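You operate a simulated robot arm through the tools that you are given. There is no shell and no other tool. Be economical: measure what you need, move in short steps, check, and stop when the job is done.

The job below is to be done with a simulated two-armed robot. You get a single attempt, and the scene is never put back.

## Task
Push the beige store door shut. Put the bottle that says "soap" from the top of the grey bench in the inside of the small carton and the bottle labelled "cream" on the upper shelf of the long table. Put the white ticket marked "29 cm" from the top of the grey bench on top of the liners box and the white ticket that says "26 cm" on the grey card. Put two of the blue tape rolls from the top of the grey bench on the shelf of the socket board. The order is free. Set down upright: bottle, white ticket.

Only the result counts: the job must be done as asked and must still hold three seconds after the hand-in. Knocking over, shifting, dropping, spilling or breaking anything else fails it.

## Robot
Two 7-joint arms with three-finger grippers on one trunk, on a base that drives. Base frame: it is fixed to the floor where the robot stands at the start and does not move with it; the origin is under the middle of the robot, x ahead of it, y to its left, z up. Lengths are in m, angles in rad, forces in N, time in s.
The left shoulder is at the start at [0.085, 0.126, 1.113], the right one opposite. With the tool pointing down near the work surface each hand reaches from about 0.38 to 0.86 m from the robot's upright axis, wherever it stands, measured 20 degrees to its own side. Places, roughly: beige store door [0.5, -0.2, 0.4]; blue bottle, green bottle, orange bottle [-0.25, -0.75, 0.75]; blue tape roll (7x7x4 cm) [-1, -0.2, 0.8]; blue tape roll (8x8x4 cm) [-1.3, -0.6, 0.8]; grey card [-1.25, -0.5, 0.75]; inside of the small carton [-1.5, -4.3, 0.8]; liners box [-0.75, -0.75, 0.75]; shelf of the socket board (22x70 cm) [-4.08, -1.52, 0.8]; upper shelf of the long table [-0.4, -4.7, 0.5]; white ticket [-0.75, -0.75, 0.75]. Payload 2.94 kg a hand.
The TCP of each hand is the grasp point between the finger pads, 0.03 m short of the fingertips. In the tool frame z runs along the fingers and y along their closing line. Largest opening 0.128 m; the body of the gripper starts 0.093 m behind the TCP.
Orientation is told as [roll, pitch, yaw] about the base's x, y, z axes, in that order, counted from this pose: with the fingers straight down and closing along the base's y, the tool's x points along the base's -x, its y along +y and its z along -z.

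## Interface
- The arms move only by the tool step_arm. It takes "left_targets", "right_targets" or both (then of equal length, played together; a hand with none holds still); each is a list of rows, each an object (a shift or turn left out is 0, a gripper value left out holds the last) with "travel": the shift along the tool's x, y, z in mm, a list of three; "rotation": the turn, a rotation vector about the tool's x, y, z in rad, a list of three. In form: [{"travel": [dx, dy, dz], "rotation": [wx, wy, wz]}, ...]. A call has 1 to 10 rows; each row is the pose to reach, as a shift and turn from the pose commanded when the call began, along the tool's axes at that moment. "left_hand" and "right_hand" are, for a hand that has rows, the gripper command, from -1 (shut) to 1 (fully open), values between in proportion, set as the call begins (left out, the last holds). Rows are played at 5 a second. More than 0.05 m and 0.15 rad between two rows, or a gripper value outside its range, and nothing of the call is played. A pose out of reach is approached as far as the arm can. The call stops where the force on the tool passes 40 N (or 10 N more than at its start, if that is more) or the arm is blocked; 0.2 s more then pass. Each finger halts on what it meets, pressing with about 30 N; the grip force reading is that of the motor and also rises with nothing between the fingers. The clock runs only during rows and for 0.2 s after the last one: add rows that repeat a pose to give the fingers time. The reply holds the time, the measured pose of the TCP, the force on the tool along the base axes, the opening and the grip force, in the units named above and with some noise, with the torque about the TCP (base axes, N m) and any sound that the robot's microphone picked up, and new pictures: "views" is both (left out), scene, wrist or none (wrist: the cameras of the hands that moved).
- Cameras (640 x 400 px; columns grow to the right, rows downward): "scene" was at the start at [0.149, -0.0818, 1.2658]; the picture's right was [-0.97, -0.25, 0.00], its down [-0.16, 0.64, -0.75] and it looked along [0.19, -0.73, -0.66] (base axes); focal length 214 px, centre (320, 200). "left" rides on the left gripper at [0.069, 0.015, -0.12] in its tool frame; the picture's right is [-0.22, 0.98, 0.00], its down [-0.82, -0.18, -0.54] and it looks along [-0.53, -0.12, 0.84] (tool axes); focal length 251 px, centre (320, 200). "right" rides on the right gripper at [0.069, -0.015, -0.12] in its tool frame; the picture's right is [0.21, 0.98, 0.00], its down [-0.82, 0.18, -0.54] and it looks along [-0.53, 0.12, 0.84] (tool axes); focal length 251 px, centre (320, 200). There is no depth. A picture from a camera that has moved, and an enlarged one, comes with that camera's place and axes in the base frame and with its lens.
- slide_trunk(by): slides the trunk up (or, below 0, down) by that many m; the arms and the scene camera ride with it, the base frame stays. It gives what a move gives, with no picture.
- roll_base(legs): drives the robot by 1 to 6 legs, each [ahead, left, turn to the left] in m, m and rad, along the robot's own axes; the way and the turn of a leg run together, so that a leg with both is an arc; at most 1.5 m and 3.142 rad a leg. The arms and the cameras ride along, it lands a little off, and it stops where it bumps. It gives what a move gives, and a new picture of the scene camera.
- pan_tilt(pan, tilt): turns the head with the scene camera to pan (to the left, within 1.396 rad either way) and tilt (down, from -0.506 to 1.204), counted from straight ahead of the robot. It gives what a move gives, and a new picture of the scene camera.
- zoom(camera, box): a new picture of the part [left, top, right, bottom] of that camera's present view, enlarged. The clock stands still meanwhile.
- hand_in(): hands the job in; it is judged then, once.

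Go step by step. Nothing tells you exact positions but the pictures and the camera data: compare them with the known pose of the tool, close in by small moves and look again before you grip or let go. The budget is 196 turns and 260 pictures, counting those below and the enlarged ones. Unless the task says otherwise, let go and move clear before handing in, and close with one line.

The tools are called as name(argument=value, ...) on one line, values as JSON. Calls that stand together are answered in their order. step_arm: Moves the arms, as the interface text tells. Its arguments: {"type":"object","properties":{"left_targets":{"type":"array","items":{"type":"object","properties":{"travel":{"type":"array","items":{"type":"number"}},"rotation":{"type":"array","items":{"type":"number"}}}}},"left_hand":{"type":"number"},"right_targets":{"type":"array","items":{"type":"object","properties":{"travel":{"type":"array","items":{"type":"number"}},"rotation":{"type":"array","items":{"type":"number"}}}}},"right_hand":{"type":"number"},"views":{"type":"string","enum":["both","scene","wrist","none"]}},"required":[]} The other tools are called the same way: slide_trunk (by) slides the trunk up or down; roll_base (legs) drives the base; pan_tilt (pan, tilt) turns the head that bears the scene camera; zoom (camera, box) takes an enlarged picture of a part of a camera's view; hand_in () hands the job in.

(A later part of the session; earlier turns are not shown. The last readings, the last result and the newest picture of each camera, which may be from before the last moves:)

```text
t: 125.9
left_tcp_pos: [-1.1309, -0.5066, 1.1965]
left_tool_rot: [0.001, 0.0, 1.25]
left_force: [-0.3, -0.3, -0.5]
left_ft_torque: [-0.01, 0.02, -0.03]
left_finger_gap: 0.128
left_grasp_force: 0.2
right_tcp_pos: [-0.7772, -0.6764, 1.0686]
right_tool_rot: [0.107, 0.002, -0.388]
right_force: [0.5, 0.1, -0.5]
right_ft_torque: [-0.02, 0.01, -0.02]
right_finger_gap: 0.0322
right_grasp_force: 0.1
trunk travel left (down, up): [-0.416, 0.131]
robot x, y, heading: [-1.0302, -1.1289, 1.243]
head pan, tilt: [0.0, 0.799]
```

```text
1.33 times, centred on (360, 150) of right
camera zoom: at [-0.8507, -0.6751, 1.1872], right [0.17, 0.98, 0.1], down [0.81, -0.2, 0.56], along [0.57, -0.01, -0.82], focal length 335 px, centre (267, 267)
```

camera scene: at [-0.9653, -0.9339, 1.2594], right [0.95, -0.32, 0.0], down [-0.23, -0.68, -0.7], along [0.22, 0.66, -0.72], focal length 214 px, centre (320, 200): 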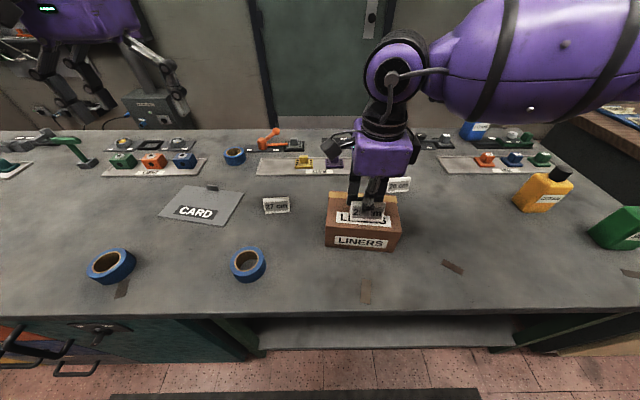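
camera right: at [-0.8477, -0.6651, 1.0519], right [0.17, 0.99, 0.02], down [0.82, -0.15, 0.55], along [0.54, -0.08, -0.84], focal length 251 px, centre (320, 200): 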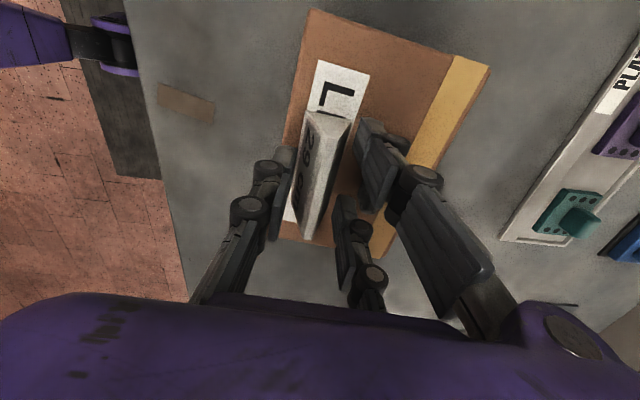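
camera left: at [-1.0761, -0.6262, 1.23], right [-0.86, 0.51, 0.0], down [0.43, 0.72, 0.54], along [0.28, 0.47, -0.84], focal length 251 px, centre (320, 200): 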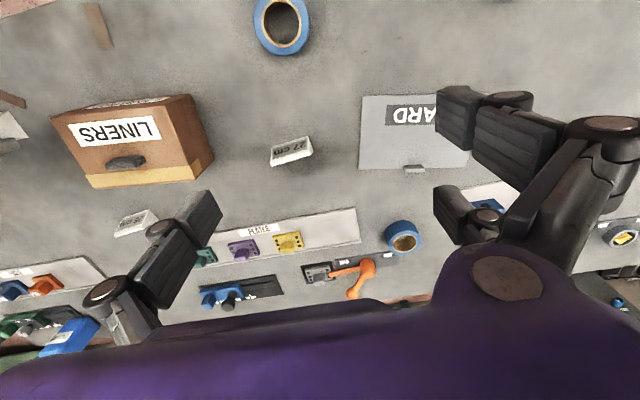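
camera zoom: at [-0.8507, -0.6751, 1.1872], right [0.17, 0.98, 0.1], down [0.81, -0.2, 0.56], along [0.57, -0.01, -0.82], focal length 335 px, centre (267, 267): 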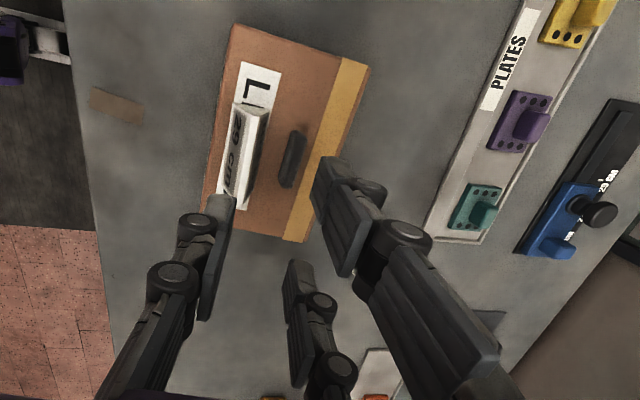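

Ticket 29 stands on the liners box. Next ticket 26 at about (-0.584, -0.557): shift left a bit and bring the right hand above it.

roll_base(legs=[[0, 0.1, 0]])

step_arm(right_hand=0.3, right_targets=[{"travel": [-33, 27, 0]}, {"travel": [-67, 54, 0], "rotation": [0, 0, -0.04]}, {"travel": [-100, 81, 0], "rotation": [0, 0, -0.08]}, {"travel": [-134, 108, 0], "rotation": [0, 0, -0.12]}, {"travel": [-167, 135, 0], "rotation": [0, 0, -0.16]}, {"travel": [-200, 162, 0], "rotation": [0, 0, -0.2]}, {"travel": [-234, 189, 0], "rotation": [0, 0, -0.228]}], views="both")

```text
t: 127.5
left_tcp_pos: [-1.2277, -0.474, 1.1969]
left_tool_rot: [-0.002, -0.002, 1.251]
left_force: [-0.1, 0.5, 0.1]
left_ft_torque: [0.03, 0.0, 0.01]
left_finger_gap: 0.1279
left_grasp_force: 0.0
right_tcp_pos: [-0.8732, -0.6441, 1.0688]
right_tool_rot: [0.107, 0.001, -0.384]
right_force: [-0.6, 0.3, -0.3]
right_ft_torque: [-0.02, -0.03, -0.02]
right_finger_gap: 0.0321
right_grasp_force: 0.0
trunk travel left (down, up): [-0.416, 0.131]
robot x, y, heading: [-1.131, -1.0967, 1.249]
head pan, tilt: [0.0, 0.799]
camera scene: at [-1.0683, -0.924, 1.348], right [0.95, -0.32, 0.0], down [-0.23, -0.68, -0.7], along [0.22, 0.66, -0.72], focal length 214 px, centre (320, 200)
```

scene: 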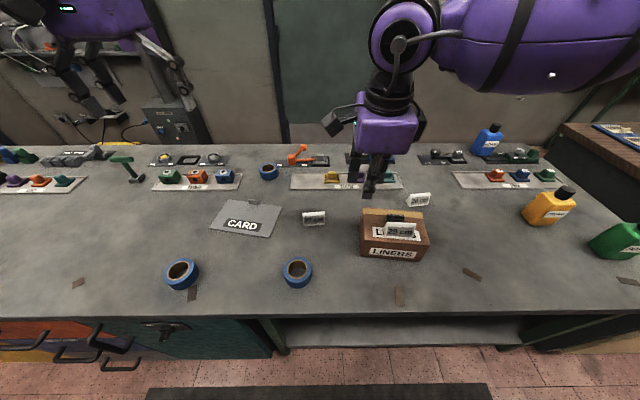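

```text
t: 129.1
left_tcp_pos: [-1.2249, -0.4727, 1.1971]
left_tool_rot: [-0.001, -0.004, 1.251]
left_force: [1.1, 0.7, -0.4]
left_ft_torque: [-0.02, 0.02, 0.0]
left_finger_gap: 0.1278
left_grasp_force: 0.0
right_tcp_pos: [-0.5816, -0.5572, 1.0894]
right_tool_rot: [0.101, -0.02, -0.158]
right_force: [0.6, 0.9, -0.3]
right_ft_torque: [-0.01, 0.04, -0.01]
right_finger_gap: 0.0835
right_grasp_force: 0.0
trunk travel left (down, up): [-0.416, 0.131]
robot x, y, heading: [-1.1282, -1.099, 1.247]
head pan, tilt: [0.0, 0.799]
camera scene: at [-1.067, -0.9232, 1.3478], right [0.95, -0.32, 0.0], down [-0.23, -0.68, -0.7], along [0.22, 0.66, -0.72], focal length 214 px, centre (320, 200)
camera right: at [-0.6567, -0.5719, 1.2056], right [-0.06, 0.99, 0.1], down [0.82, -0.01, 0.57], along [0.57, 0.11, -0.81], focal length 251 px, centre (320, 200)
```

scene: 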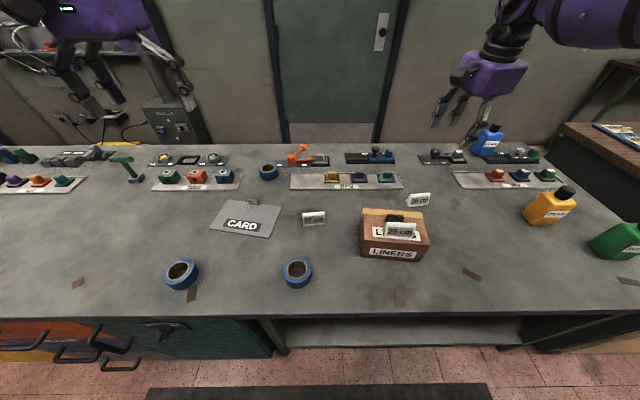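
right: 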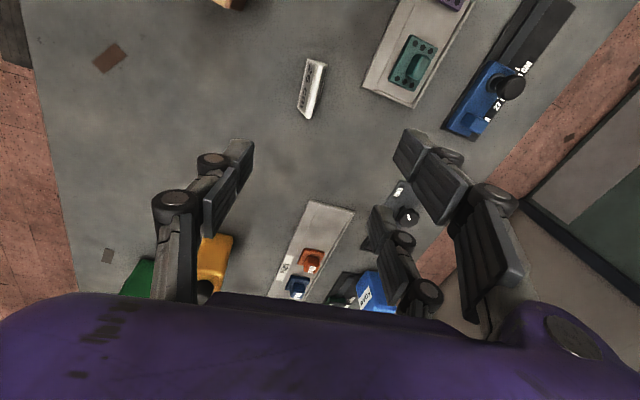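

Fix the tilt and centre over ticket 26.

step_arm(right_targets=[{"travel": [10, 11, 0], "rotation": [0.05, 0.01, 0]}, {"travel": [10, 11, 0], "rotation": [0.1, 0.02, 0]}], views="none")

slide_trunk(by=-0.1)

step_arm(right_targets=[{"travel": [0, 0, 0]}], views="wrist")

```text
t: 129.7
left_tcp_pos: [-1.2282, -0.475, 1.1989]
left_tool_rot: [0.0, -0.005, 1.252]
left_force: [0.2, 0.5, 0.2]
left_ft_torque: [-0.01, -0.02, 0.01]
left_finger_gap: 0.128
left_grasp_force: 0.0
right_tcp_pos: [-0.589, -0.5517, 1.0905]
right_tool_rot: [0.08, -0.017, -0.162]
right_force: [-0.4, -0.7, 0.5]
right_ft_torque: [0.02, 0.02, 0.0]
right_finger_gap: 0.0828
right_grasp_force: 0.0
right hand out of reach, approached as far as the arm can: row 1, 2
trunk travel left (down, up): [-0.416, 0.131]
robot x, y, heading: [-1.1282, -1.0991, 1.245]
head pan, tilt: [0.0, 0.799]
```

```text
t: 131.0
left_tcp_pos: [-1.2274, -0.474, 1.0975]
left_tool_rot: [0.0, -0.006, 1.252]
left_force: [0.0, -0.4, 0.5]
left_ft_torque: [0.03, -0.02, -0.03]
left_finger_gap: 0.128
left_grasp_force: 0.1
right_tcp_pos: [-0.5882, -0.5514, 0.9885]
right_tool_rot: [0.082, -0.017, -0.16]
right_force: [-0.3, 0.7, -0.6]
right_ft_torque: [0.02, 0.01, 0.0]
right_finger_gap: 0.0832
right_grasp_force: 0.0
trunk travel left (down, up): [-0.316, 0.231]
robot x, y, heading: [-1.1239, -1.0987, 1.241]
head pan, tilt: [0.0, 0.799]
```

```text
t: 131.4
left_tcp_pos: [-1.2273, -0.4741, 1.0989]
left_tool_rot: [-0.001, -0.004, 1.252]
left_force: [0.6, -0.6, 0.5]
left_ft_torque: [0.0, -0.04, -0.02]
left_finger_gap: 0.1282
left_grasp_force: 0.1
right_tcp_pos: [-0.5888, -0.5508, 0.989]
right_tool_rot: [0.081, -0.018, -0.157]
right_force: [0.1, -0.6, -0.4]
right_ft_torque: [-0.01, 0.0, 0.02]
right_finger_gap: 0.0834
right_grasp_force: 0.1
trunk travel left (down, up): [-0.316, 0.231]
robot x, y, heading: [-1.1266, -1.099, 1.244]
head pan, tilt: [0.0, 0.799]
camera right: at [-0.6619, -0.5641, 1.1074], right [-0.06, 1.0, 0.07], down [0.82, 0.01, 0.57], along [0.56, 0.09, -0.82], focal length 251 px, centre (320, 200)
```

right: 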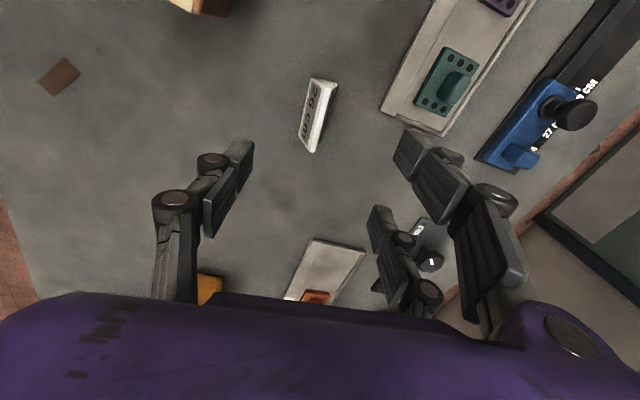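

The wrist is at its limit with a small tilt, which is fine. I'll nudge the base ahead 8 mm and lower with the trunk.

roll_base(legs=[[0.008, 0, 0]])

slide_trunk(by=-0.115)

zoom(camera="right", box=[160, 50, 480, 250])

```text
t: 132.2
left_tcp_pos: [-1.2241, -0.4668, 1.0982]
left_tool_rot: [-0.001, -0.006, 1.251]
left_force: [-0.2, 1.5, 0.4]
left_ft_torque: [0.0, -0.03, -0.01]
left_finger_gap: 0.128
left_grasp_force: 0.0
right_tcp_pos: [-0.5864, -0.5459, 0.9905]
right_tool_rot: [0.078, -0.017, -0.159]
right_force: [0.6, -0.3, 0.0]
right_ft_torque: [0.02, -0.02, -0.02]
right_finger_gap: 0.0832
right_grasp_force: 0.1
trunk travel left (down, up): [-0.316, 0.231]
robot x, y, heading: [-1.1246, -1.0924, 1.246]
head pan, tilt: [0.0, 0.799]
camera scene: at [-1.0576, -0.8921, 1.247], right [0.95, -0.32, 0.0], down [-0.23, -0.68, -0.7], along [0.22, 0.66, -0.72], focal length 214 px, centre (320, 200)
```

scene: 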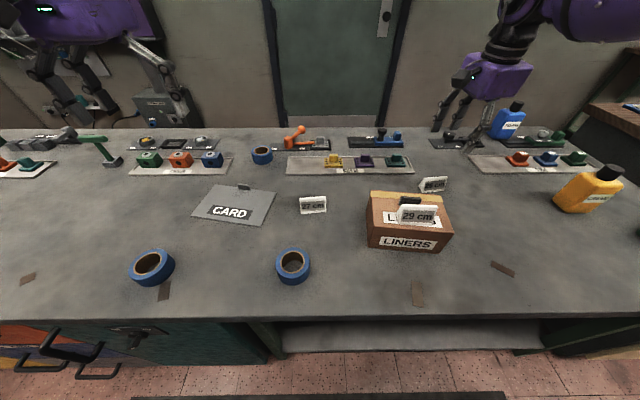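

```text
t: 133.6
left_tcp_pos: [-1.2251, -0.467, 0.9838]
left_tool_rot: [-0.001, -0.004, 1.251]
left_force: [-0.6, -0.2, 0.2]
left_ft_torque: [0.01, 0.01, -0.04]
left_finger_gap: 0.1282
left_grasp_force: 0.0
right_tcp_pos: [-0.5852, -0.5446, 0.8755]
right_tool_rot: [0.08, -0.017, -0.158]
right_force: [-0.1, -0.2, 0.0]
right_ft_torque: [0.06, 0.03, 0.05]
right_finger_gap: 0.0832
right_grasp_force: 0.1
trunk travel left (down, up): [-0.201, 0.346]
robot x, y, heading: [-1.1241, -1.0922, 1.243]
head pan, tilt: [0.0, 0.799]
```

```text
2.00 times, centred on (320, 150) of right
camera zoom: at [-0.6595, -0.5571, 0.993], right [-0.06, 1.0, 0.07], down [0.82, 0.01, 0.57], along [0.56, 0.09, -0.82], focal length 503 px, centre (320, 300)
```

zoom: 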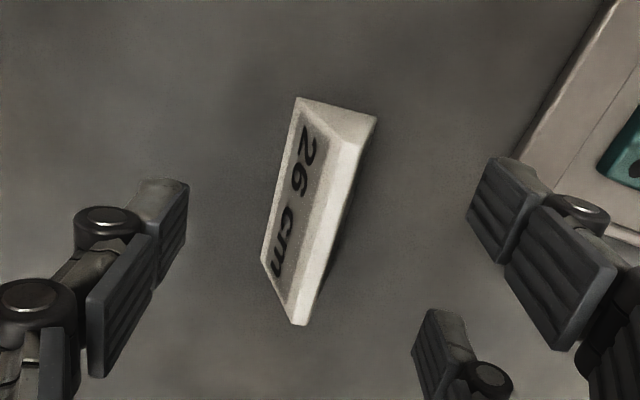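

Aligned. Lower and close.

slide_trunk(by=-0.0245)

step_arm(right_hand=-1, right_targets=[{"travel": [0, 0, 0]}, {"travel": [0, 0, 0]}, {"travel": [0, 0, 0]}, {"travel": [0, 0, 0]}], views="wrist")

```text
t: 134.3
left_tcp_pos: [-1.224, -0.4666, 0.9597]
left_tool_rot: [-0.001, -0.005, 1.252]
left_force: [-0.2, 1.0, 0.4]
left_ft_torque: [0.05, -0.02, 0.0]
left_finger_gap: 0.1279
left_grasp_force: 0.1
right_tcp_pos: [-0.5869, -0.5455, 0.8521]
right_tool_rot: [0.083, -0.017, -0.159]
right_force: [-0.5, 0.0, -0.4]
right_ft_torque: [0.02, -0.02, -0.03]
right_finger_gap: 0.0831
right_grasp_force: 0.1
trunk travel left (down, up): [-0.176, 0.371]
robot x, y, heading: [-1.126, -1.0899, 1.242]
head pan, tilt: [0.0, 0.799]
```

```text
t: 135.3
left_tcp_pos: [-1.2247, -0.4653, 0.9585]
left_tool_rot: [-0.001, -0.004, 1.252]
left_force: [0.1, 0.6, 0.3]
left_ft_torque: [-0.01, -0.01, -0.02]
left_finger_gap: 0.1282
left_grasp_force: 0.1
right_tcp_pos: [-0.5864, -0.5432, 0.8495]
right_tool_rot: [0.082, -0.018, -0.159]
right_force: [0.2, -0.6, 1.1]
right_ft_torque: [0.05, 0.04, -0.02]
right_finger_gap: 0.0168
right_grasp_force: 29.9
trunk travel left (down, up): [-0.176, 0.371]
robot x, y, heading: [-1.1259, -1.0921, 1.246]
head pan, tilt: [0.0, 0.799]
camera right: at [-0.6594, -0.5567, 0.9679], right [-0.06, 1.0, 0.07], down [0.82, 0.01, 0.57], along [0.56, 0.09, -0.82], focal length 251 px, centre (320, 200)
```

right: 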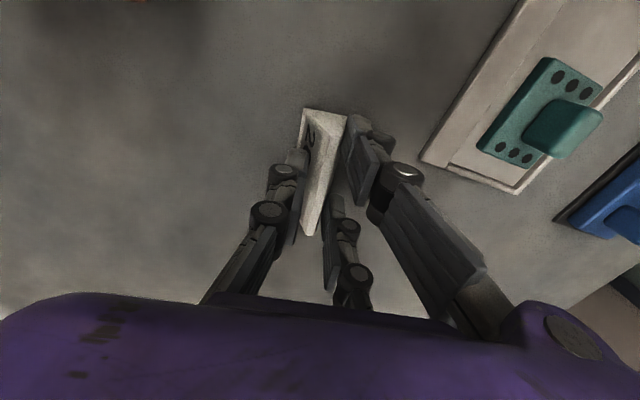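

Gripped. Lift and drive left/back so the ticket comes over the grey card.

slide_trunk(by=0.19)

roll_base(legs=[[-0.075, 0.575, 0]])

step_arm(right_targets=[{"travel": [0, 0, 0]}], views="wrist")

```text
t: 137.4
left_tcp_pos: [-1.2245, -0.4652, 1.1471]
left_tool_rot: [0.0, -0.004, 1.251]
left_force: [-0.3, 0.4, -0.1]
left_ft_torque: [-0.02, 0.0, 0.0]
left_finger_gap: 0.1281
left_grasp_force: 0.1
right_tcp_pos: [-0.5847, -0.5444, 1.0399]
right_tool_rot: [0.078, -0.016, -0.159]
right_force: [0.0, 0.2, -0.2]
right_ft_torque: [0.01, -0.04, -0.01]
right_finger_gap: 0.0165
right_grasp_force: 29.9
trunk travel left (down, up): [-0.366, 0.181]
robot x, y, heading: [-1.1219, -1.0935, 1.251]
head pan, tilt: [0.0, 0.799]
```

```text
t: 142.9
left_tcp_pos: [-1.7875, -0.3523, 1.1485]
left_tool_rot: [-0.002, -0.004, 1.247]
left_force: [-0.4, 0.3, -0.5]
left_ft_torque: [-0.02, 0.05, 0.01]
left_finger_gap: 0.1282
left_grasp_force: 0.1
right_tcp_pos: [-1.1497, -0.4348, 1.0396]
right_tool_rot: [0.08, -0.017, -0.164]
right_force: [-0.3, -0.6, 0.1]
right_ft_torque: [-0.02, 0.0, 0.0]
right_finger_gap: 0.0158
right_grasp_force: 30.0
trunk travel left (down, up): [-0.366, 0.181]
robot x, y, heading: [-1.6932, -0.9756, 1.237]
head pan, tilt: [0.0, 0.799]
camera scene: at [-1.6267, -0.7901, 1.2964], right [0.95, -0.33, 0.0], down [-0.23, -0.68, -0.7], along [0.23, 0.66, -0.72], focal length 214 px, centre (320, 200)
```

scene: 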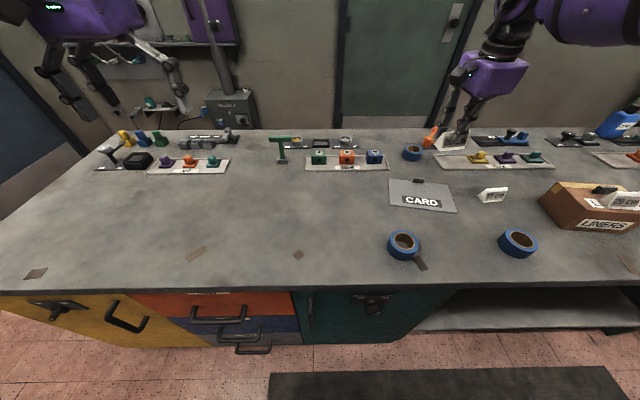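

```text
t: 143.3
left_tcp_pos: [-1.7876, -0.3531, 1.1486]
left_tool_rot: [-0.002, -0.003, 1.247]
left_force: [-0.1, -0.1, 1.0]
left_ft_torque: [0.03, 0.0, 0.0]
left_finger_gap: 0.1281
left_grasp_force: 0.1
right_tcp_pos: [-1.1486, -0.4334, 1.0413]
right_tool_rot: [0.081, -0.018, -0.165]
right_force: [-0.8, -0.8, 0.7]
right_ft_torque: [-0.01, -0.03, 0.03]
right_finger_gap: 0.0162
right_grasp_force: 29.9
trunk travel left (down, up): [-0.366, 0.181]
robot x, y, heading: [-1.6903, -0.9794, 1.241]
head pan, tilt: [0.0, 0.799]
camera right: at [-1.2228, -0.4461, 1.1577], right [-0.05, 1.0, 0.07], down [0.82, 0.0, 0.57], along [0.57, 0.09, -0.82], focal length 251 px, centre (320, 200)
```

right: 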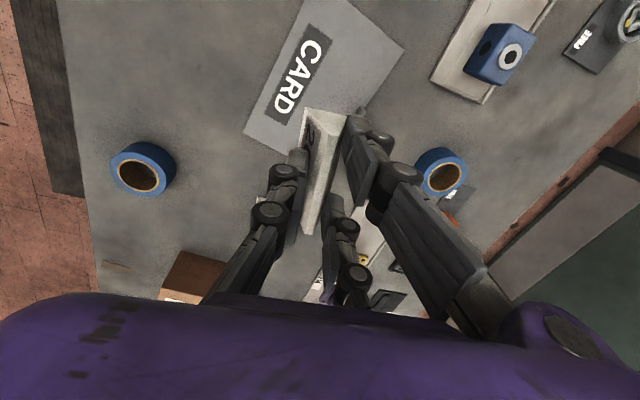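

The ticket is above the card centre. Lowering with the trunk.

slide_trunk(by=-0.182)

slide_trunk(by=-0.005)

zoom(camera="scene", box=[350, 90, 530, 230])

```text
t: 145.3
left_tcp_pos: [-1.7876, -0.3524, 0.9675]
left_tool_rot: [-0.003, -0.005, 1.246]
left_force: [-0.5, -0.6, -0.5]
left_ft_torque: [-0.04, -0.03, 0.04]
left_finger_gap: 0.1281
left_grasp_force: 0.0
right_tcp_pos: [-1.15, -0.4344, 0.8581]
right_tool_rot: [0.081, -0.017, -0.163]
right_force: [1.5, -0.4, 0.0]
right_ft_torque: [0.01, 0.02, -0.01]
right_finger_gap: 0.016
right_grasp_force: 29.9
trunk travel left (down, up): [-0.184, 0.363]
robot x, y, heading: [-1.6921, -0.9804, 1.238]
head pan, tilt: [0.0, 0.799]
```

```text
t: 145.9
left_tcp_pos: [-1.7888, -0.3537, 0.9635]
left_tool_rot: [-0.002, -0.005, 1.247]
left_force: [0.0, 0.8, 0.8]
left_ft_torque: [0.02, 0.0, 0.03]
left_finger_gap: 0.128
left_grasp_force: 0.1
right_tcp_pos: [-1.1491, -0.4343, 0.8559]
right_tool_rot: [0.084, -0.017, -0.164]
right_force: [3.2, -0.5, 14.4]
right_ft_torque: [-0.16, 0.06, 0.03]
right_finger_gap: 0.0157
right_grasp_force: 29.5
trunk travel left (down, up): [-0.179, 0.368]
robot x, y, heading: [-1.6909, -0.98, 1.242]
head pan, tilt: [0.0, 0.799]
```

```text
2.86 times, centred on (440, 160) of scene
camera zoom: at [-1.6095, -0.7398, 1.1036], right [0.95, -0.33, 0.0], down [-0.23, -0.68, -0.7], along [0.23, 0.66, -0.72], focal length 613 px, centre (-23, 314)
```

zoom: 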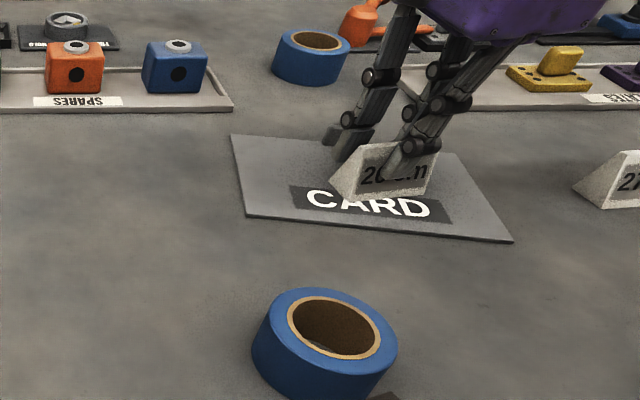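

The ticket rests on the card. Open and raise.

step_arm(right_hand=0.0, right_targets=[{"travel": [0, 0, 0]}, {"travel": [0, 0, 0]}, {"travel": [0, 0, 0]}], views="none")

slide_trunk(by=0.16)

zoom(camera="right", box=[160, 0, 560, 250])

```text
t: 146.7
left_tcp_pos: [-1.7873, -0.3513, 0.9628]
left_tool_rot: [0.0, -0.004, 1.247]
left_force: [0.5, -0.8, 0.1]
left_ft_torque: [0.01, -0.01, -0.03]
left_finger_gap: 0.128
left_grasp_force: 0.1
right_tcp_pos: [-1.1477, -0.4344, 0.8533]
right_tool_rot: [0.078, -0.018, -0.164]
right_force: [-0.2, 0.4, -0.2]
right_ft_torque: [-0.02, 0.01, -0.01]
right_finger_gap: 0.0641
right_grasp_force: 0.1
trunk travel left (down, up): [-0.179, 0.368]
robot x, y, heading: [-1.6918, -0.9793, 1.239]
head pan, tilt: [0.0, 0.799]
```

```text
t: 148.5
left_tcp_pos: [-1.7869, -0.3527, 1.1213]
left_tool_rot: [-0.001, -0.004, 1.245]
left_force: [0.1, 0.3, 0.3]
left_ft_torque: [-0.01, -0.01, 0.02]
left_finger_gap: 0.128
left_grasp_force: 0.0
right_tcp_pos: [-1.1493, -0.4341, 1.0129]
right_tool_rot: [0.079, -0.018, -0.162]
right_force: [0.6, 0.1, -0.1]
right_ft_torque: [-0.03, 0.01, 0.01]
right_finger_gap: 0.0639
right_grasp_force: 0.1
trunk travel left (down, up): [-0.339, 0.208]
robot x, y, heading: [-1.693, -0.9791, 1.242]
head pan, tilt: [0.0, 0.799]
```

```text
1.60 times, centred on (360, 125) of right
camera zoom: at [-1.2229, -0.4458, 1.1304], right [-0.05, 1.0, 0.07], down [0.82, 0.0, 0.57], along [0.56, 0.09, -0.82], focal length 402 px, centre (256, 320)
```

zoom: 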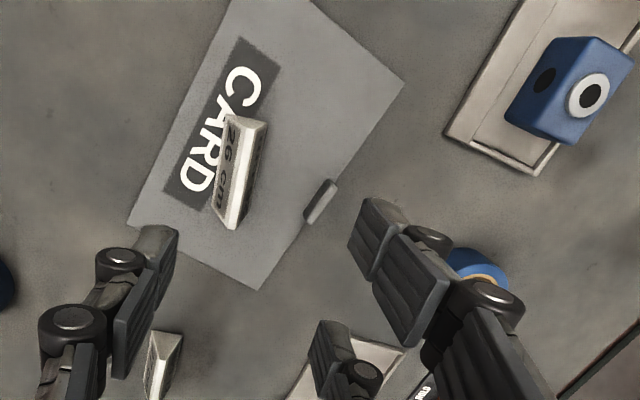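

Ticket 26 stands on the card. Next the two front tape rolls: retract and straighten the right hand, and shift the base right.

step_arm(right_hand=1, right_targets=[{"travel": [30, -29, -10], "rotation": [0.02, 0.004, 0]}, {"travel": [60, -58, -20], "rotation": [0.04, 0.008, 0]}, {"travel": [90, -87, -30], "rotation": [0.06, 0.012, 0]}, {"travel": [120, -116, -40], "rotation": [0.08, 0.018, 0]}, {"travel": [150, -145, -40], "rotation": [0.08, 0.018, 0]}, {"travel": [181, -172, -40], "rotation": [0.08, 0.018, 0]}], views="none")

step_arm(right_targets=[{"rotation": [0, 0, -0.14]}, {"rotation": [0, 0, -0.28]}, {"rotation": [0, 0, -0.42]}, {"rotation": [0, 0, -0.56]}, {"rotation": [0, 0, -0.7]}, {"rotation": [0, 0, -0.84]}, {"rotation": [0, 0, -0.98]}, {"rotation": [0, 0, -1.12]}, {"rotation": [0, 0, -1.26]}, {"rotation": [0, 0, -1.4]}], views="none")

roll_base(legs=[[0, -0.33, 0]])

```text
t: 149.9
left_tcp_pos: [-1.7883, -0.3525, 1.1215]
left_tool_rot: [-0.002, -0.005, 1.246]
left_force: [0.1, -0.5, 0.5]
left_ft_torque: [-0.01, -0.04, 0.04]
left_finger_gap: 0.128
left_grasp_force: 0.1
right_tcp_pos: [-1.3618, -0.5779, 1.0364]
right_tool_rot: [0.0, 0.001, -0.165]
right_force: [0.2, -0.5, 1.0]
right_ft_torque: [0.02, -0.03, -0.02]
right_finger_gap: 0.128
right_grasp_force: 0.1
trunk travel left (down, up): [-0.339, 0.208]
robot x, y, heading: [-1.6893, -0.9797, 1.242]
head pan, tilt: [0.0, 0.799]
```

```text
t: 152.1
left_tcp_pos: [-1.7874, -0.3523, 1.1215]
left_tool_rot: [0.0, -0.002, 1.244]
left_force: [0.0, -0.2, -0.6]
left_ft_torque: [0.01, 0.01, -0.02]
left_finger_gap: 0.1281
left_grasp_force: 0.0
right_tcp_pos: [-1.3579, -0.5766, 1.0355]
right_tool_rot: [0.001, 0.001, 1.239]
right_force: [-0.4, 0.0, -0.3]
right_ft_torque: [0.01, -0.01, -0.02]
right_finger_gap: 0.1276
right_grasp_force: 0.0
trunk travel left (down, up): [-0.339, 0.208]
robot x, y, heading: [-1.6906, -0.9786, 1.242]
head pan, tilt: [0.0, 0.799]
```

```text
t: 155.5
left_tcp_pos: [-1.4855, -0.4579, 1.1216]
left_tool_rot: [-0.001, -0.003, 1.255]
left_force: [0.1, -0.6, 0.5]
left_ft_torque: [0.02, 0.03, 0.0]
left_finger_gap: 0.1279
left_grasp_force: 0.0
right_tcp_pos: [-1.0533, -0.6787, 1.0362]
right_tool_rot: [0.0, 0.002, 1.242]
right_force: [0.4, 0.0, 0.4]
right_ft_torque: [0.04, -0.02, -0.02]
right_finger_gap: 0.1279
right_grasp_force: 0.1
trunk travel left (down, up): [-0.339, 0.208]
robot x, y, heading: [-1.3804, -1.0822, 1.247]
head pan, tilt: [0.0, 0.799]
camera scene: at [-1.3189, -0.8879, 1.2697], right [0.95, -0.32, 0.0], down [-0.23, -0.68, -0.7], along [0.22, 0.66, -0.72], focal length 214 px, centre (320, 200)
```

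scene: 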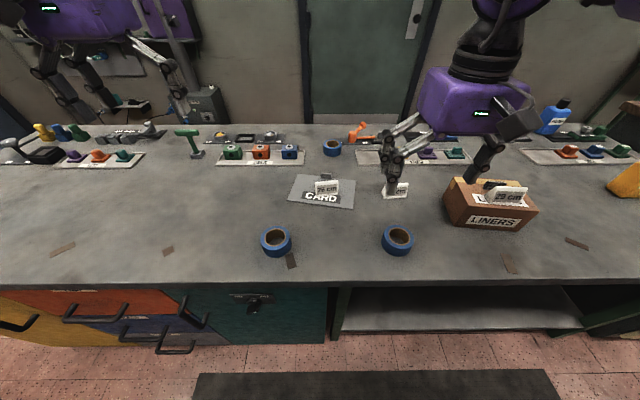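

The right hand is already above tape A. I'll bring the left hand over tape B and lower both.

step_arm(left_hand=1, right_hand=1, left_targets=[{"travel": [14, -38, 20]}, {"travel": [28, -76, 50]}, {"travel": [42, -115, 85]}, {"travel": [56, -153, 125]}, {"travel": [70, -191, 160]}], right_targets=[{"travel": [-4, 1, 20]}, {"travel": [-8, 3, 40]}, {"travel": [-8, 3, 60]}, {"travel": [-8, 3, 80]}, {"travel": [-8, 3, 90]}], views="wrist")

```text
refused: row 2 steps farther than a row can; nothing moved
```

step_arm(left_hand=1, right_hand=1, left_targets=[{"travel": [10, -27, 23]}, {"travel": [20, -54, 46]}, {"travel": [30, -82, 69]}, {"travel": [40, -109, 92]}, {"travel": [50, -137, 115]}, {"travel": [60, -164, 138]}, {"travel": [70, -191, 160]}], right_targets=[{"travel": [-4, 1, 20]}, {"travel": [-8, 3, 40]}, {"travel": [-8, 3, 60]}, {"travel": [-8, 3, 80]}, {"travel": [-8, 3, 90]}, {"travel": [-8, 3, 90]}, {"travel": [-8, 3, 90]}], views="wrist")

```text
t: 157.1
left_tcp_pos: [-1.3237, -0.5823, 0.9606]
left_tool_rot: [0.0, -0.004, 1.255]
left_force: [0.2, 0.1, 0.1]
left_ft_torque: [0.03, 0.01, 0.01]
left_finger_gap: 0.1281
left_grasp_force: 0.2
right_tcp_pos: [-1.0536, -0.6697, 0.9464]
right_tool_rot: [0.002, 0.002, 1.243]
right_force: [-0.5, -0.6, -0.1]
right_ft_torque: [-0.01, -0.02, 0.01]
right_finger_gap: 0.1281
right_grasp_force: 0.1
trunk travel left (down, up): [-0.339, 0.208]
robot x, y, heading: [-1.3848, -1.0835, 1.245]
head pan, tilt: [0.0, 0.799]
camera right: at [-1.0614, -0.7397, 1.0672], right [-0.99, 0.11, 0.0], down [0.09, 0.84, 0.54], along [0.06, 0.54, -0.84], focal length 251 px, centre (320, 200)
camera left: at [-1.3605, -0.6426, 1.0811], right [-0.86, 0.51, 0.0], down [0.43, 0.72, 0.54], along [0.28, 0.47, -0.84], focal length 251 px, centre (320, 200)
```

right: 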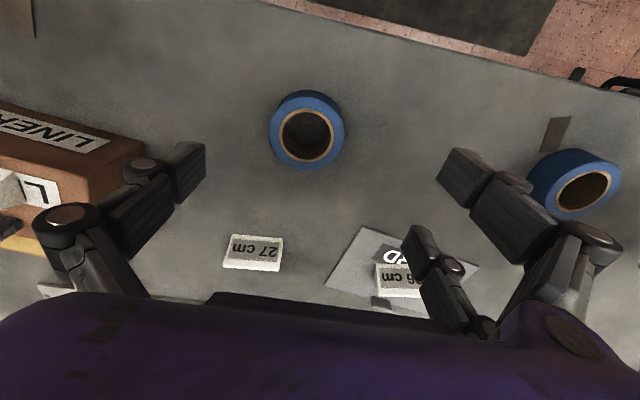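
left: 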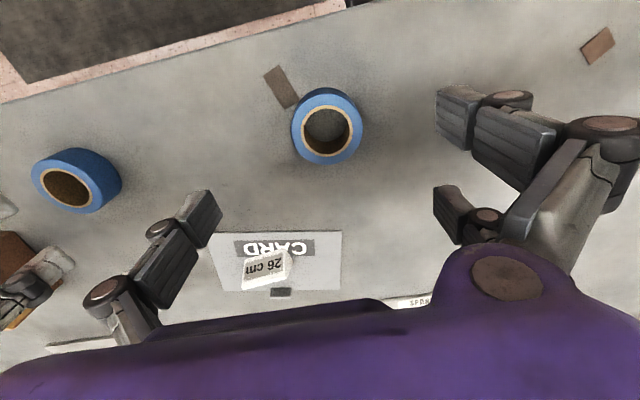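

Both rolls are nearly centred. Correct and descend.

step_arm(left_targets=[{"travel": [-6, 7, 30]}, {"travel": [-6, 7, 60]}, {"travel": [-6, 7, 90]}, {"travel": [-6, 7, 113]}], right_targets=[{"travel": [-2, -10, 30]}, {"travel": [-2, -10, 60]}, {"travel": [-2, -10, 80]}, {"travel": [-2, -10, 99]}], views="wrist")

```text
t: 158.1
left_tcp_pos: [-1.3302, -0.5732, 0.8455]
left_tool_rot: [-0.002, -0.004, 1.253]
left_force: [-0.5, 0.8, 0.1]
left_ft_torque: [-0.01, -0.03, 0.0]
left_finger_gap: 0.128
left_grasp_force: 0.0
right_tcp_pos: [-1.0431, -0.6711, 0.8462]
right_tool_rot: [0.002, 0.0, 1.243]
right_force: [0.8, 0.9, -0.3]
right_ft_torque: [0.0, -0.01, -0.05]
right_finger_gap: 0.1277
right_grasp_force: 0.1
trunk travel left (down, up): [-0.339, 0.208]
robot x, y, heading: [-1.3842, -1.0881, 1.253]
head pan, tilt: [0.0, 0.799]
camera right: at [-1.0515, -0.7409, 0.9663], right [-0.99, 0.11, 0.0], down [0.09, 0.84, 0.54], along [0.06, 0.54, -0.84], focal length 251 px, centre (320, 200)
camera left: at [-1.366, -0.6344, 0.9659], right [-0.86, 0.51, 0.0], down [0.43, 0.72, 0.54], along [0.28, 0.47, -0.84], focal length 251 px, centre (320, 200)
```

right: 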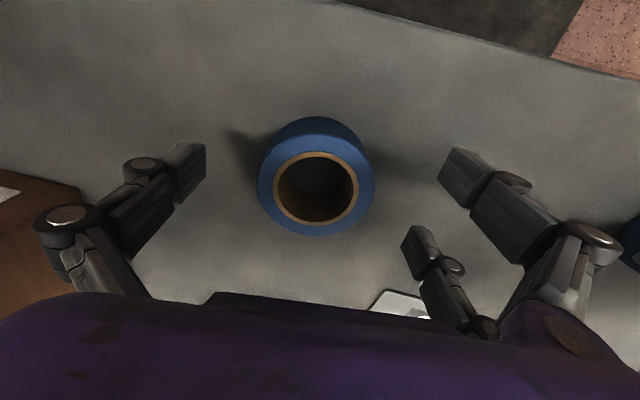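
left: 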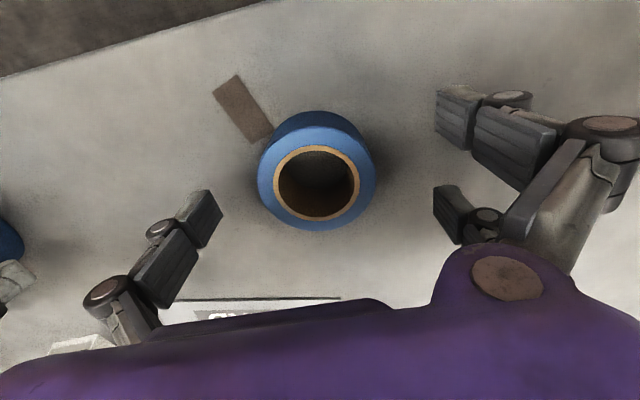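

Both centred. Close both hands.

step_arm(left_hand=-1, right_hand=-1, left_targets=[{}, {}, {}, {}], right_targets=[{}, {}, {}, {}], views="wrist")

```text
t: 159.1
left_tcp_pos: [-1.3312, -0.5746, 0.8473]
left_tool_rot: [0.0, -0.003, 1.252]
left_force: [1.3, -0.7, 0.9]
left_ft_torque: [0.07, 0.0, 0.01]
left_finger_gap: 0.07
left_grasp_force: 30.4
right_tcp_pos: [-1.0446, -0.6726, 0.8465]
right_tool_rot: [0.001, 0.0, 1.242]
right_force: [0.6, -0.1, 0.1]
right_ft_torque: [0.02, 0.01, -0.02]
right_finger_gap: 0.0722
right_grasp_force: 29.8
trunk travel left (down, up): [-0.339, 0.208]
robot x, y, heading: [-1.3864, -1.0844, 1.249]
head pan, tilt: [0.0, 0.799]
camera right: at [-1.0515, -0.7416, 0.9666], right [-0.99, 0.11, 0.0], down [0.09, 0.84, 0.54], along [0.06, 0.54, -0.84], focal length 251 px, centre (320, 200)
camera left: at [-1.3662, -0.6349, 0.9666], right [-0.86, 0.51, 0.0], down [0.43, 0.72, 0.54], along [0.28, 0.47, -0.84], focal length 251 px, centre (320, 200)
```

right: 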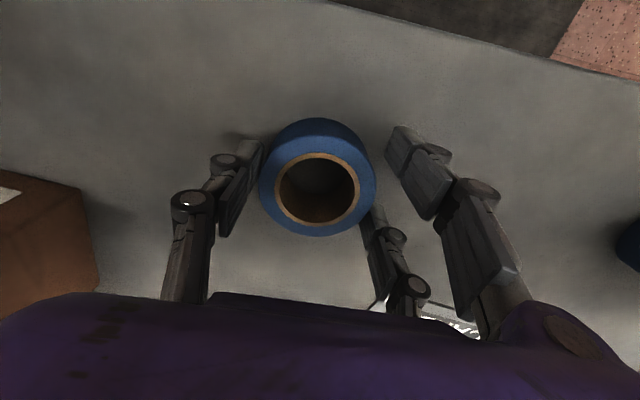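
left: 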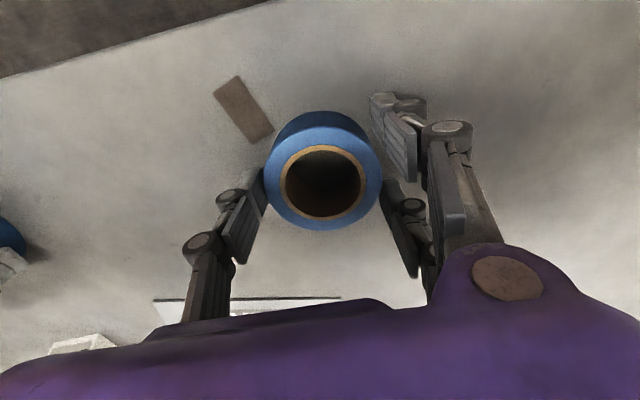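

Both rolls gripped. Lift, back away, turn left towards the socket board and advance.

slide_trunk(by=0.18)

roll_base(legs=[[-0.5, 0, 0], [0, 0, 1.56], [0.9, 0.4, 0]])

pan_tilt(pan=0, tilt=0.4)

```text
t: 161.1
left_tcp_pos: [-1.3288, -0.5757, 1.0267]
left_tool_rot: [0.0, -0.002, 1.254]
left_force: [0.0, -0.1, -0.9]
left_ft_torque: [0.0, -0.01, 0.03]
left_finger_gap: 0.07
left_grasp_force: 29.7
right_tcp_pos: [-1.0405, -0.6691, 1.0551]
right_tool_rot: [0.002, -0.059, 1.244]
right_force: [-0.4, 0.6, -1.6]
right_ft_torque: [-0.03, 0.0, 0.02]
right_finger_gap: 0.0722
right_grasp_force: 30.1
trunk travel left (down, up): [-0.519, 0.028]
robot x, y, heading: [-1.3824, -1.0812, 1.25]
head pan, tilt: [0.0, 0.799]
```

```text
t: 172.6
left_tcp_pos: [-3.0377, -1.5912, 1.028]
left_tool_rot: [0.0, -0.004, 2.83]
left_force: [0.3, 0.1, -1.0]
left_ft_torque: [0.0, 0.0, -0.02]
left_finger_gap: 0.069
left_grasp_force: 30.0
right_tcp_pos: [-2.9466, -1.3021, 1.0567]
right_tool_rot: [0.004, -0.063, 2.817]
right_force: [0.2, 0.5, -2.2]
right_ft_torque: [0.01, 0.0, -0.04]
right_finger_gap: 0.0719
right_grasp_force: 30.6
trunk travel left (down, up): [-0.519, 0.028]
robot x, y, heading: [-2.5296, -1.6405, 2.82]
head pan, tilt: [0.0, 0.799]
camera scene: at [-2.6417, -1.6062, 1.4685], right [0.31, 0.95, 0.0], down [0.68, -0.23, -0.7], along [-0.66, 0.22, -0.72], focal length 214 px, centre (320, 200)
```

scene: 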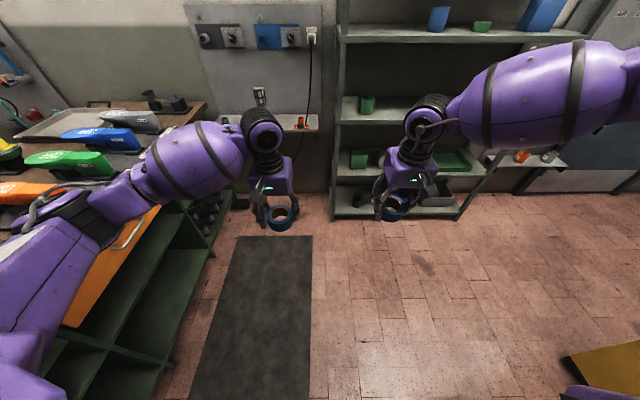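

```text
t: 173.5
left_tcp_pos: [-3.038, -1.5909, 1.0286]
left_tool_rot: [0.0, -0.003, 2.831]
left_force: [-0.2, -0.1, -0.8]
left_ft_torque: [0.01, -0.02, -0.02]
left_finger_gap: 0.0689
left_grasp_force: 30.1
right_tcp_pos: [-2.9462, -1.3025, 1.0569]
right_tool_rot: [0.003, -0.06, 2.82]
right_force: [0.6, 0.1, -0.9]
right_ft_torque: [-0.02, -0.01, -0.02]
right_finger_gap: 0.0716
right_grasp_force: 30.3
trunk travel left (down, up): [-0.519, 0.028]
robot x, y, heading: [-2.5279, -1.6441, 2.821]
head pan, tilt: [0.0, 0.4]
camera scene: at [-2.6532, -1.6025, 1.5035], right [0.31, 0.95, 0.0], down [0.37, -0.12, -0.92], along [-0.87, 0.29, -0.39], focal length 214 px, centre (320, 200)
```

scene: 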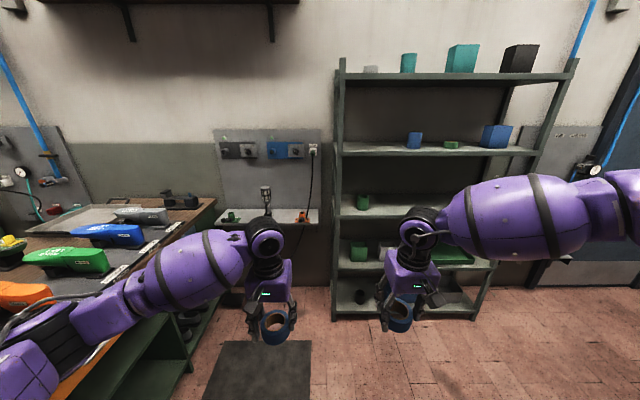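

I see the socket board and its shelf between the cabinet and rack. Zoom to see free space on the shelf.

zoom(camera="scene", box=[180, 110, 350, 240])

```text
3.08 times, centred on (265, 175) of scene
camera zoom: at [-2.6532, -1.6025, 1.5035], right [0.31, 0.95, 0.0], down [0.37, -0.12, -0.92], along [-0.87, 0.29, -0.39], focal length 660 px, centre (489, 277)
```

zoom: 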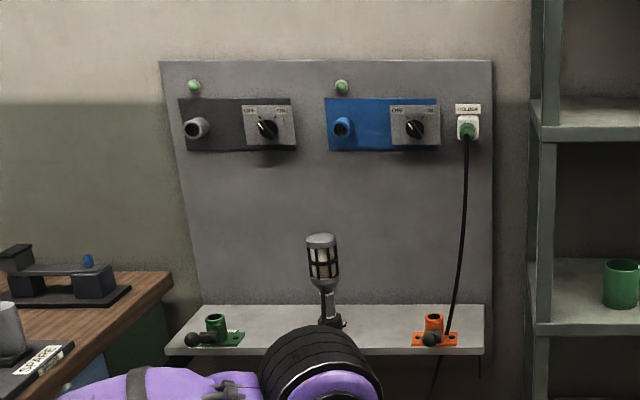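

The shelf has a green holder, a lamp in the middle and an orange holder; there's about 14 cm free on each side of the lamp. I'll approach for a closer look.

roll_base(legs=[[0.7, 0.22, 0]])

zoom(camera="scene", box=[200, 120, 480, 320])

```text
t: 177.4
left_tcp_pos: [-3.7626, -1.581, 1.0282]
left_tool_rot: [0.001, -0.006, 2.832]
left_force: [-0.6, 0.3, 0.0]
left_ft_torque: [-0.01, 0.03, -0.04]
left_finger_gap: 0.0689
left_grasp_force: 30.1
right_tcp_pos: [-3.6706, -1.2931, 1.0577]
right_tool_rot: [0.003, -0.06, 2.82]
right_force: [0.6, -0.6, -1.1]
right_ft_torque: [-0.01, -0.02, 0.0]
right_finger_gap: 0.0715
right_grasp_force: 29.9
trunk travel left (down, up): [-0.519, 0.028]
robot x, y, heading: [-3.25, -1.629, 2.829]
head pan, tilt: [0.0, 0.4]
camera scene: at [-3.3779, -1.5929, 1.5036], right [0.31, 0.95, 0.0], down [0.37, -0.12, -0.92], along [-0.88, 0.29, -0.39], focal length 214 px, centre (320, 200)
```

scene: 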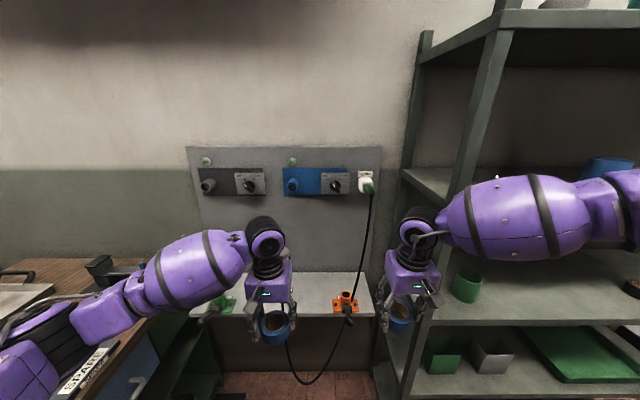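

```text
2.00 times, centred on (340, 220) of scene
camera zoom: at [-3.3779, -1.5929, 1.5036], right [0.31, 0.95, 0.0], down [0.37, -0.12, -0.92], along [-0.88, 0.29, -0.39], focal length 429 px, centre (280, 160)
```

zoom: 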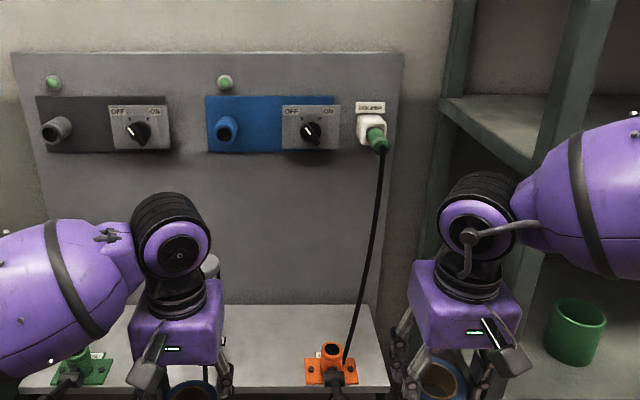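

The right elbow would near the rack if I just drove in. I'll stretch both hands forward and inward so the elbows stay back, and look.

step_arm(left_targets=[{"travel": [-30, 10, 0]}, {"travel": [-60, 20, 0]}, {"travel": [-90, 30, 0]}, {"travel": [-130, 40, 0]}, {"travel": [-130, 40, 0]}], right_targets=[{"travel": [-25, 26, 0], "rotation": [0, 0.03, 0]}, {"travel": [-50, 52, 0], "rotation": [0, 0.06, 0]}, {"travel": [-80, 78, 0], "rotation": [0, 0.06, 0]}, {"travel": [-110, 104, 0], "rotation": [0, 0.06, 0]}, {"travel": [-130, 130, 0], "rotation": [0, 0.06, 0]}], views="scene")

pan_tilt(pan=0, tilt=0.8)

```text
t: 178.6
left_tcp_pos: [-3.8967, -1.5803, 1.0287]
left_tool_rot: [-0.002, -0.004, 2.829]
left_force: [-0.2, -0.1, -0.4]
left_ft_torque: [0.01, 0.0, -0.03]
left_finger_gap: 0.0689
left_grasp_force: 30.5
right_tcp_pos: [-3.6792, -1.2965, 1.1061]
right_tool_rot: [0.003, 0.0, 2.82]
right_force: [-0.1, 0.0, -1.2]
right_ft_torque: [-0.01, 0.01, 0.01]
right_finger_gap: 0.0714
right_grasp_force: 30.3
right hand out of reach, approached as far as the arm can: row 1, 2, 3, 4, 5
trunk travel left (down, up): [-0.519, 0.028]
robot x, y, heading: [-3.258, -1.6303, 2.824]
head pan, tilt: [0.0, 0.4]
camera scene: at [-3.3776, -1.5934, 1.5037], right [0.31, 0.95, 0.0], down [0.37, -0.12, -0.92], along [-0.88, 0.29, -0.39], focal length 214 px, centre (320, 200)
```

scene: 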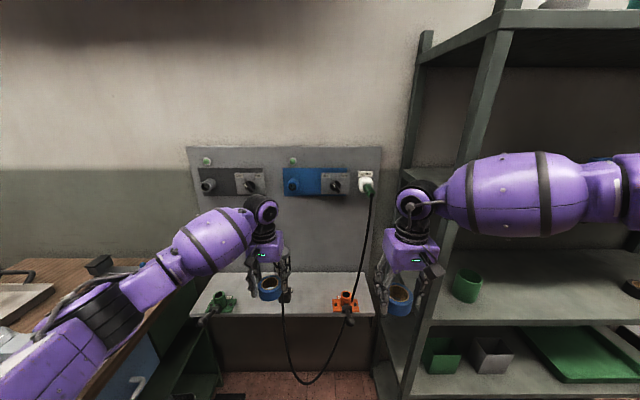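

```text
t: 179.5
left_tcp_pos: [-3.8978, -1.5798, 1.0273]
left_tool_rot: [-0.001, -0.004, 2.831]
left_force: [-0.5, -0.2, -1.7]
left_ft_torque: [-0.01, 0.0, 0.0]
left_finger_gap: 0.0686
left_grasp_force: 30.1
right_tcp_pos: [-3.6795, -1.2949, 1.1053]
right_tool_rot: [0.005, -0.002, 2.821]
right_force: [0.6, 0.9, -0.3]
right_ft_torque: [0.03, -0.03, 0.02]
right_finger_gap: 0.0713
right_grasp_force: 30.1
trunk travel left (down, up): [-0.519, 0.028]
robot x, y, heading: [-3.255, -1.6326, 2.823]
head pan, tilt: [0.0, 0.799]
camera scene: at [-3.3671, -1.5965, 1.4685], right [0.31, 0.95, 0.0], down [0.68, -0.22, -0.7], along [-0.66, 0.22, -0.72], focal length 214 px, centre (320, 200)
```

scene: 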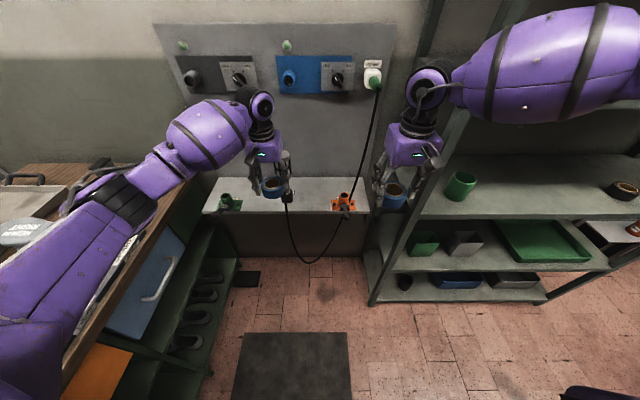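

The left arm is well placed. I'll shift the left hand sideways then forward over the free space left of the lamp, and pull the right hand back.

step_arm(left_targets=[{"travel": [0, 33, 0]}, {"travel": [0, 66, 0]}, {"travel": [0, 98, 0]}, {"travel": [-35, 98, 0]}, {"travel": [-70, 98, 0]}, {"travel": [-105, 98, 0]}, {"travel": [-130, 98, 0]}], right_targets=[{"travel": [20, 0, 0]}, {"travel": [40, 0, 0]}, {"travel": [60, 0, 0]}, {"travel": [80, 0, 0]}, {"travel": [100, 0, 0]}, {"travel": [100, 0, 0]}, {"travel": [100, 0, 0]}], views="both")

```text
t: 181.1
left_tcp_pos: [-4.0462, -1.6341, 1.0304]
left_tool_rot: [0.001, -0.005, 2.827]
left_force: [1.0, 0.6, -1.3]
left_ft_torque: [-0.03, 0.01, 0.03]
left_finger_gap: 0.0691
left_grasp_force: 29.9
left hand out of reach, approached as far as the arm can: row 7
right_tcp_pos: [-3.5819, -1.3268, 1.1043]
right_tool_rot: [0.004, 0.0, 2.821]
right_force: [0.4, 1.7, -2.1]
right_ft_torque: [-0.04, 0.0, 0.0]
right_finger_gap: 0.0716
right_grasp_force: 29.8
trunk travel left (down, up): [-0.519, 0.028]
robot x, y, heading: [-3.2556, -1.6332, 2.82]
head pan, tilt: [0.0, 0.799]
camera scene: at [-3.3663, -1.5945, 1.4685], right [0.31, 0.95, 0.0], down [0.68, -0.23, -0.7], along [-0.66, 0.22, -0.72], focal length 214 px, centre (320, 200)
camera right: at [-3.5112, -1.3329, 1.2246], right [-0.11, -0.99, 0.0], down [-0.84, 0.09, 0.54], along [-0.54, 0.05, -0.84], focal length 251 px, centre (320, 200)
camera left: at [-3.9843, -1.6703, 1.1506], right [-0.51, -0.86, 0.0], down [-0.72, 0.43, 0.54], along [-0.47, 0.27, -0.84], focal length 251 px, centre (320, 200)
```

scene: 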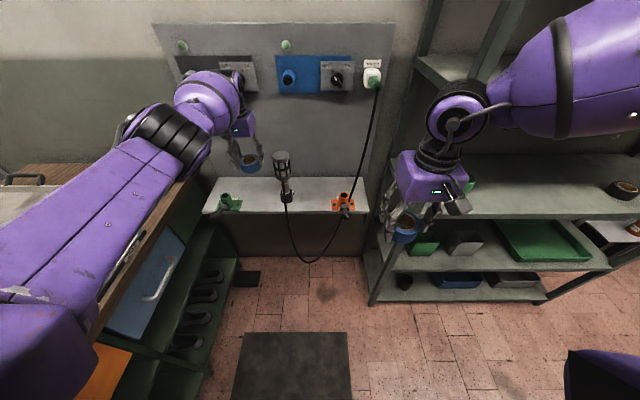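
right: 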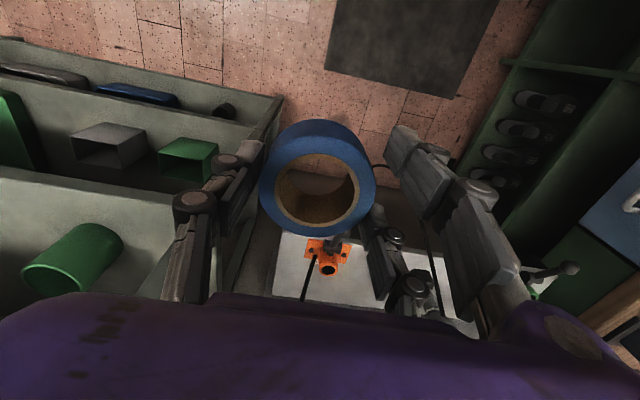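
left: 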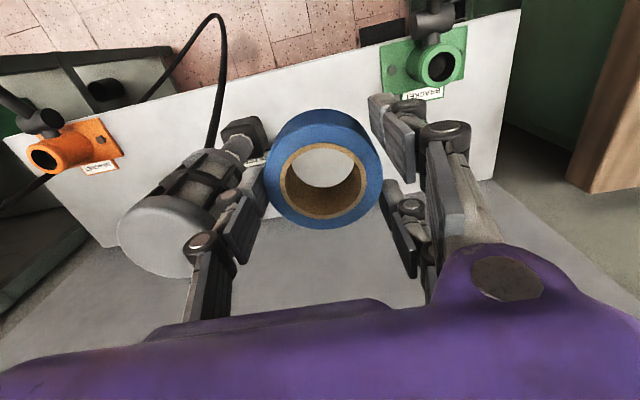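

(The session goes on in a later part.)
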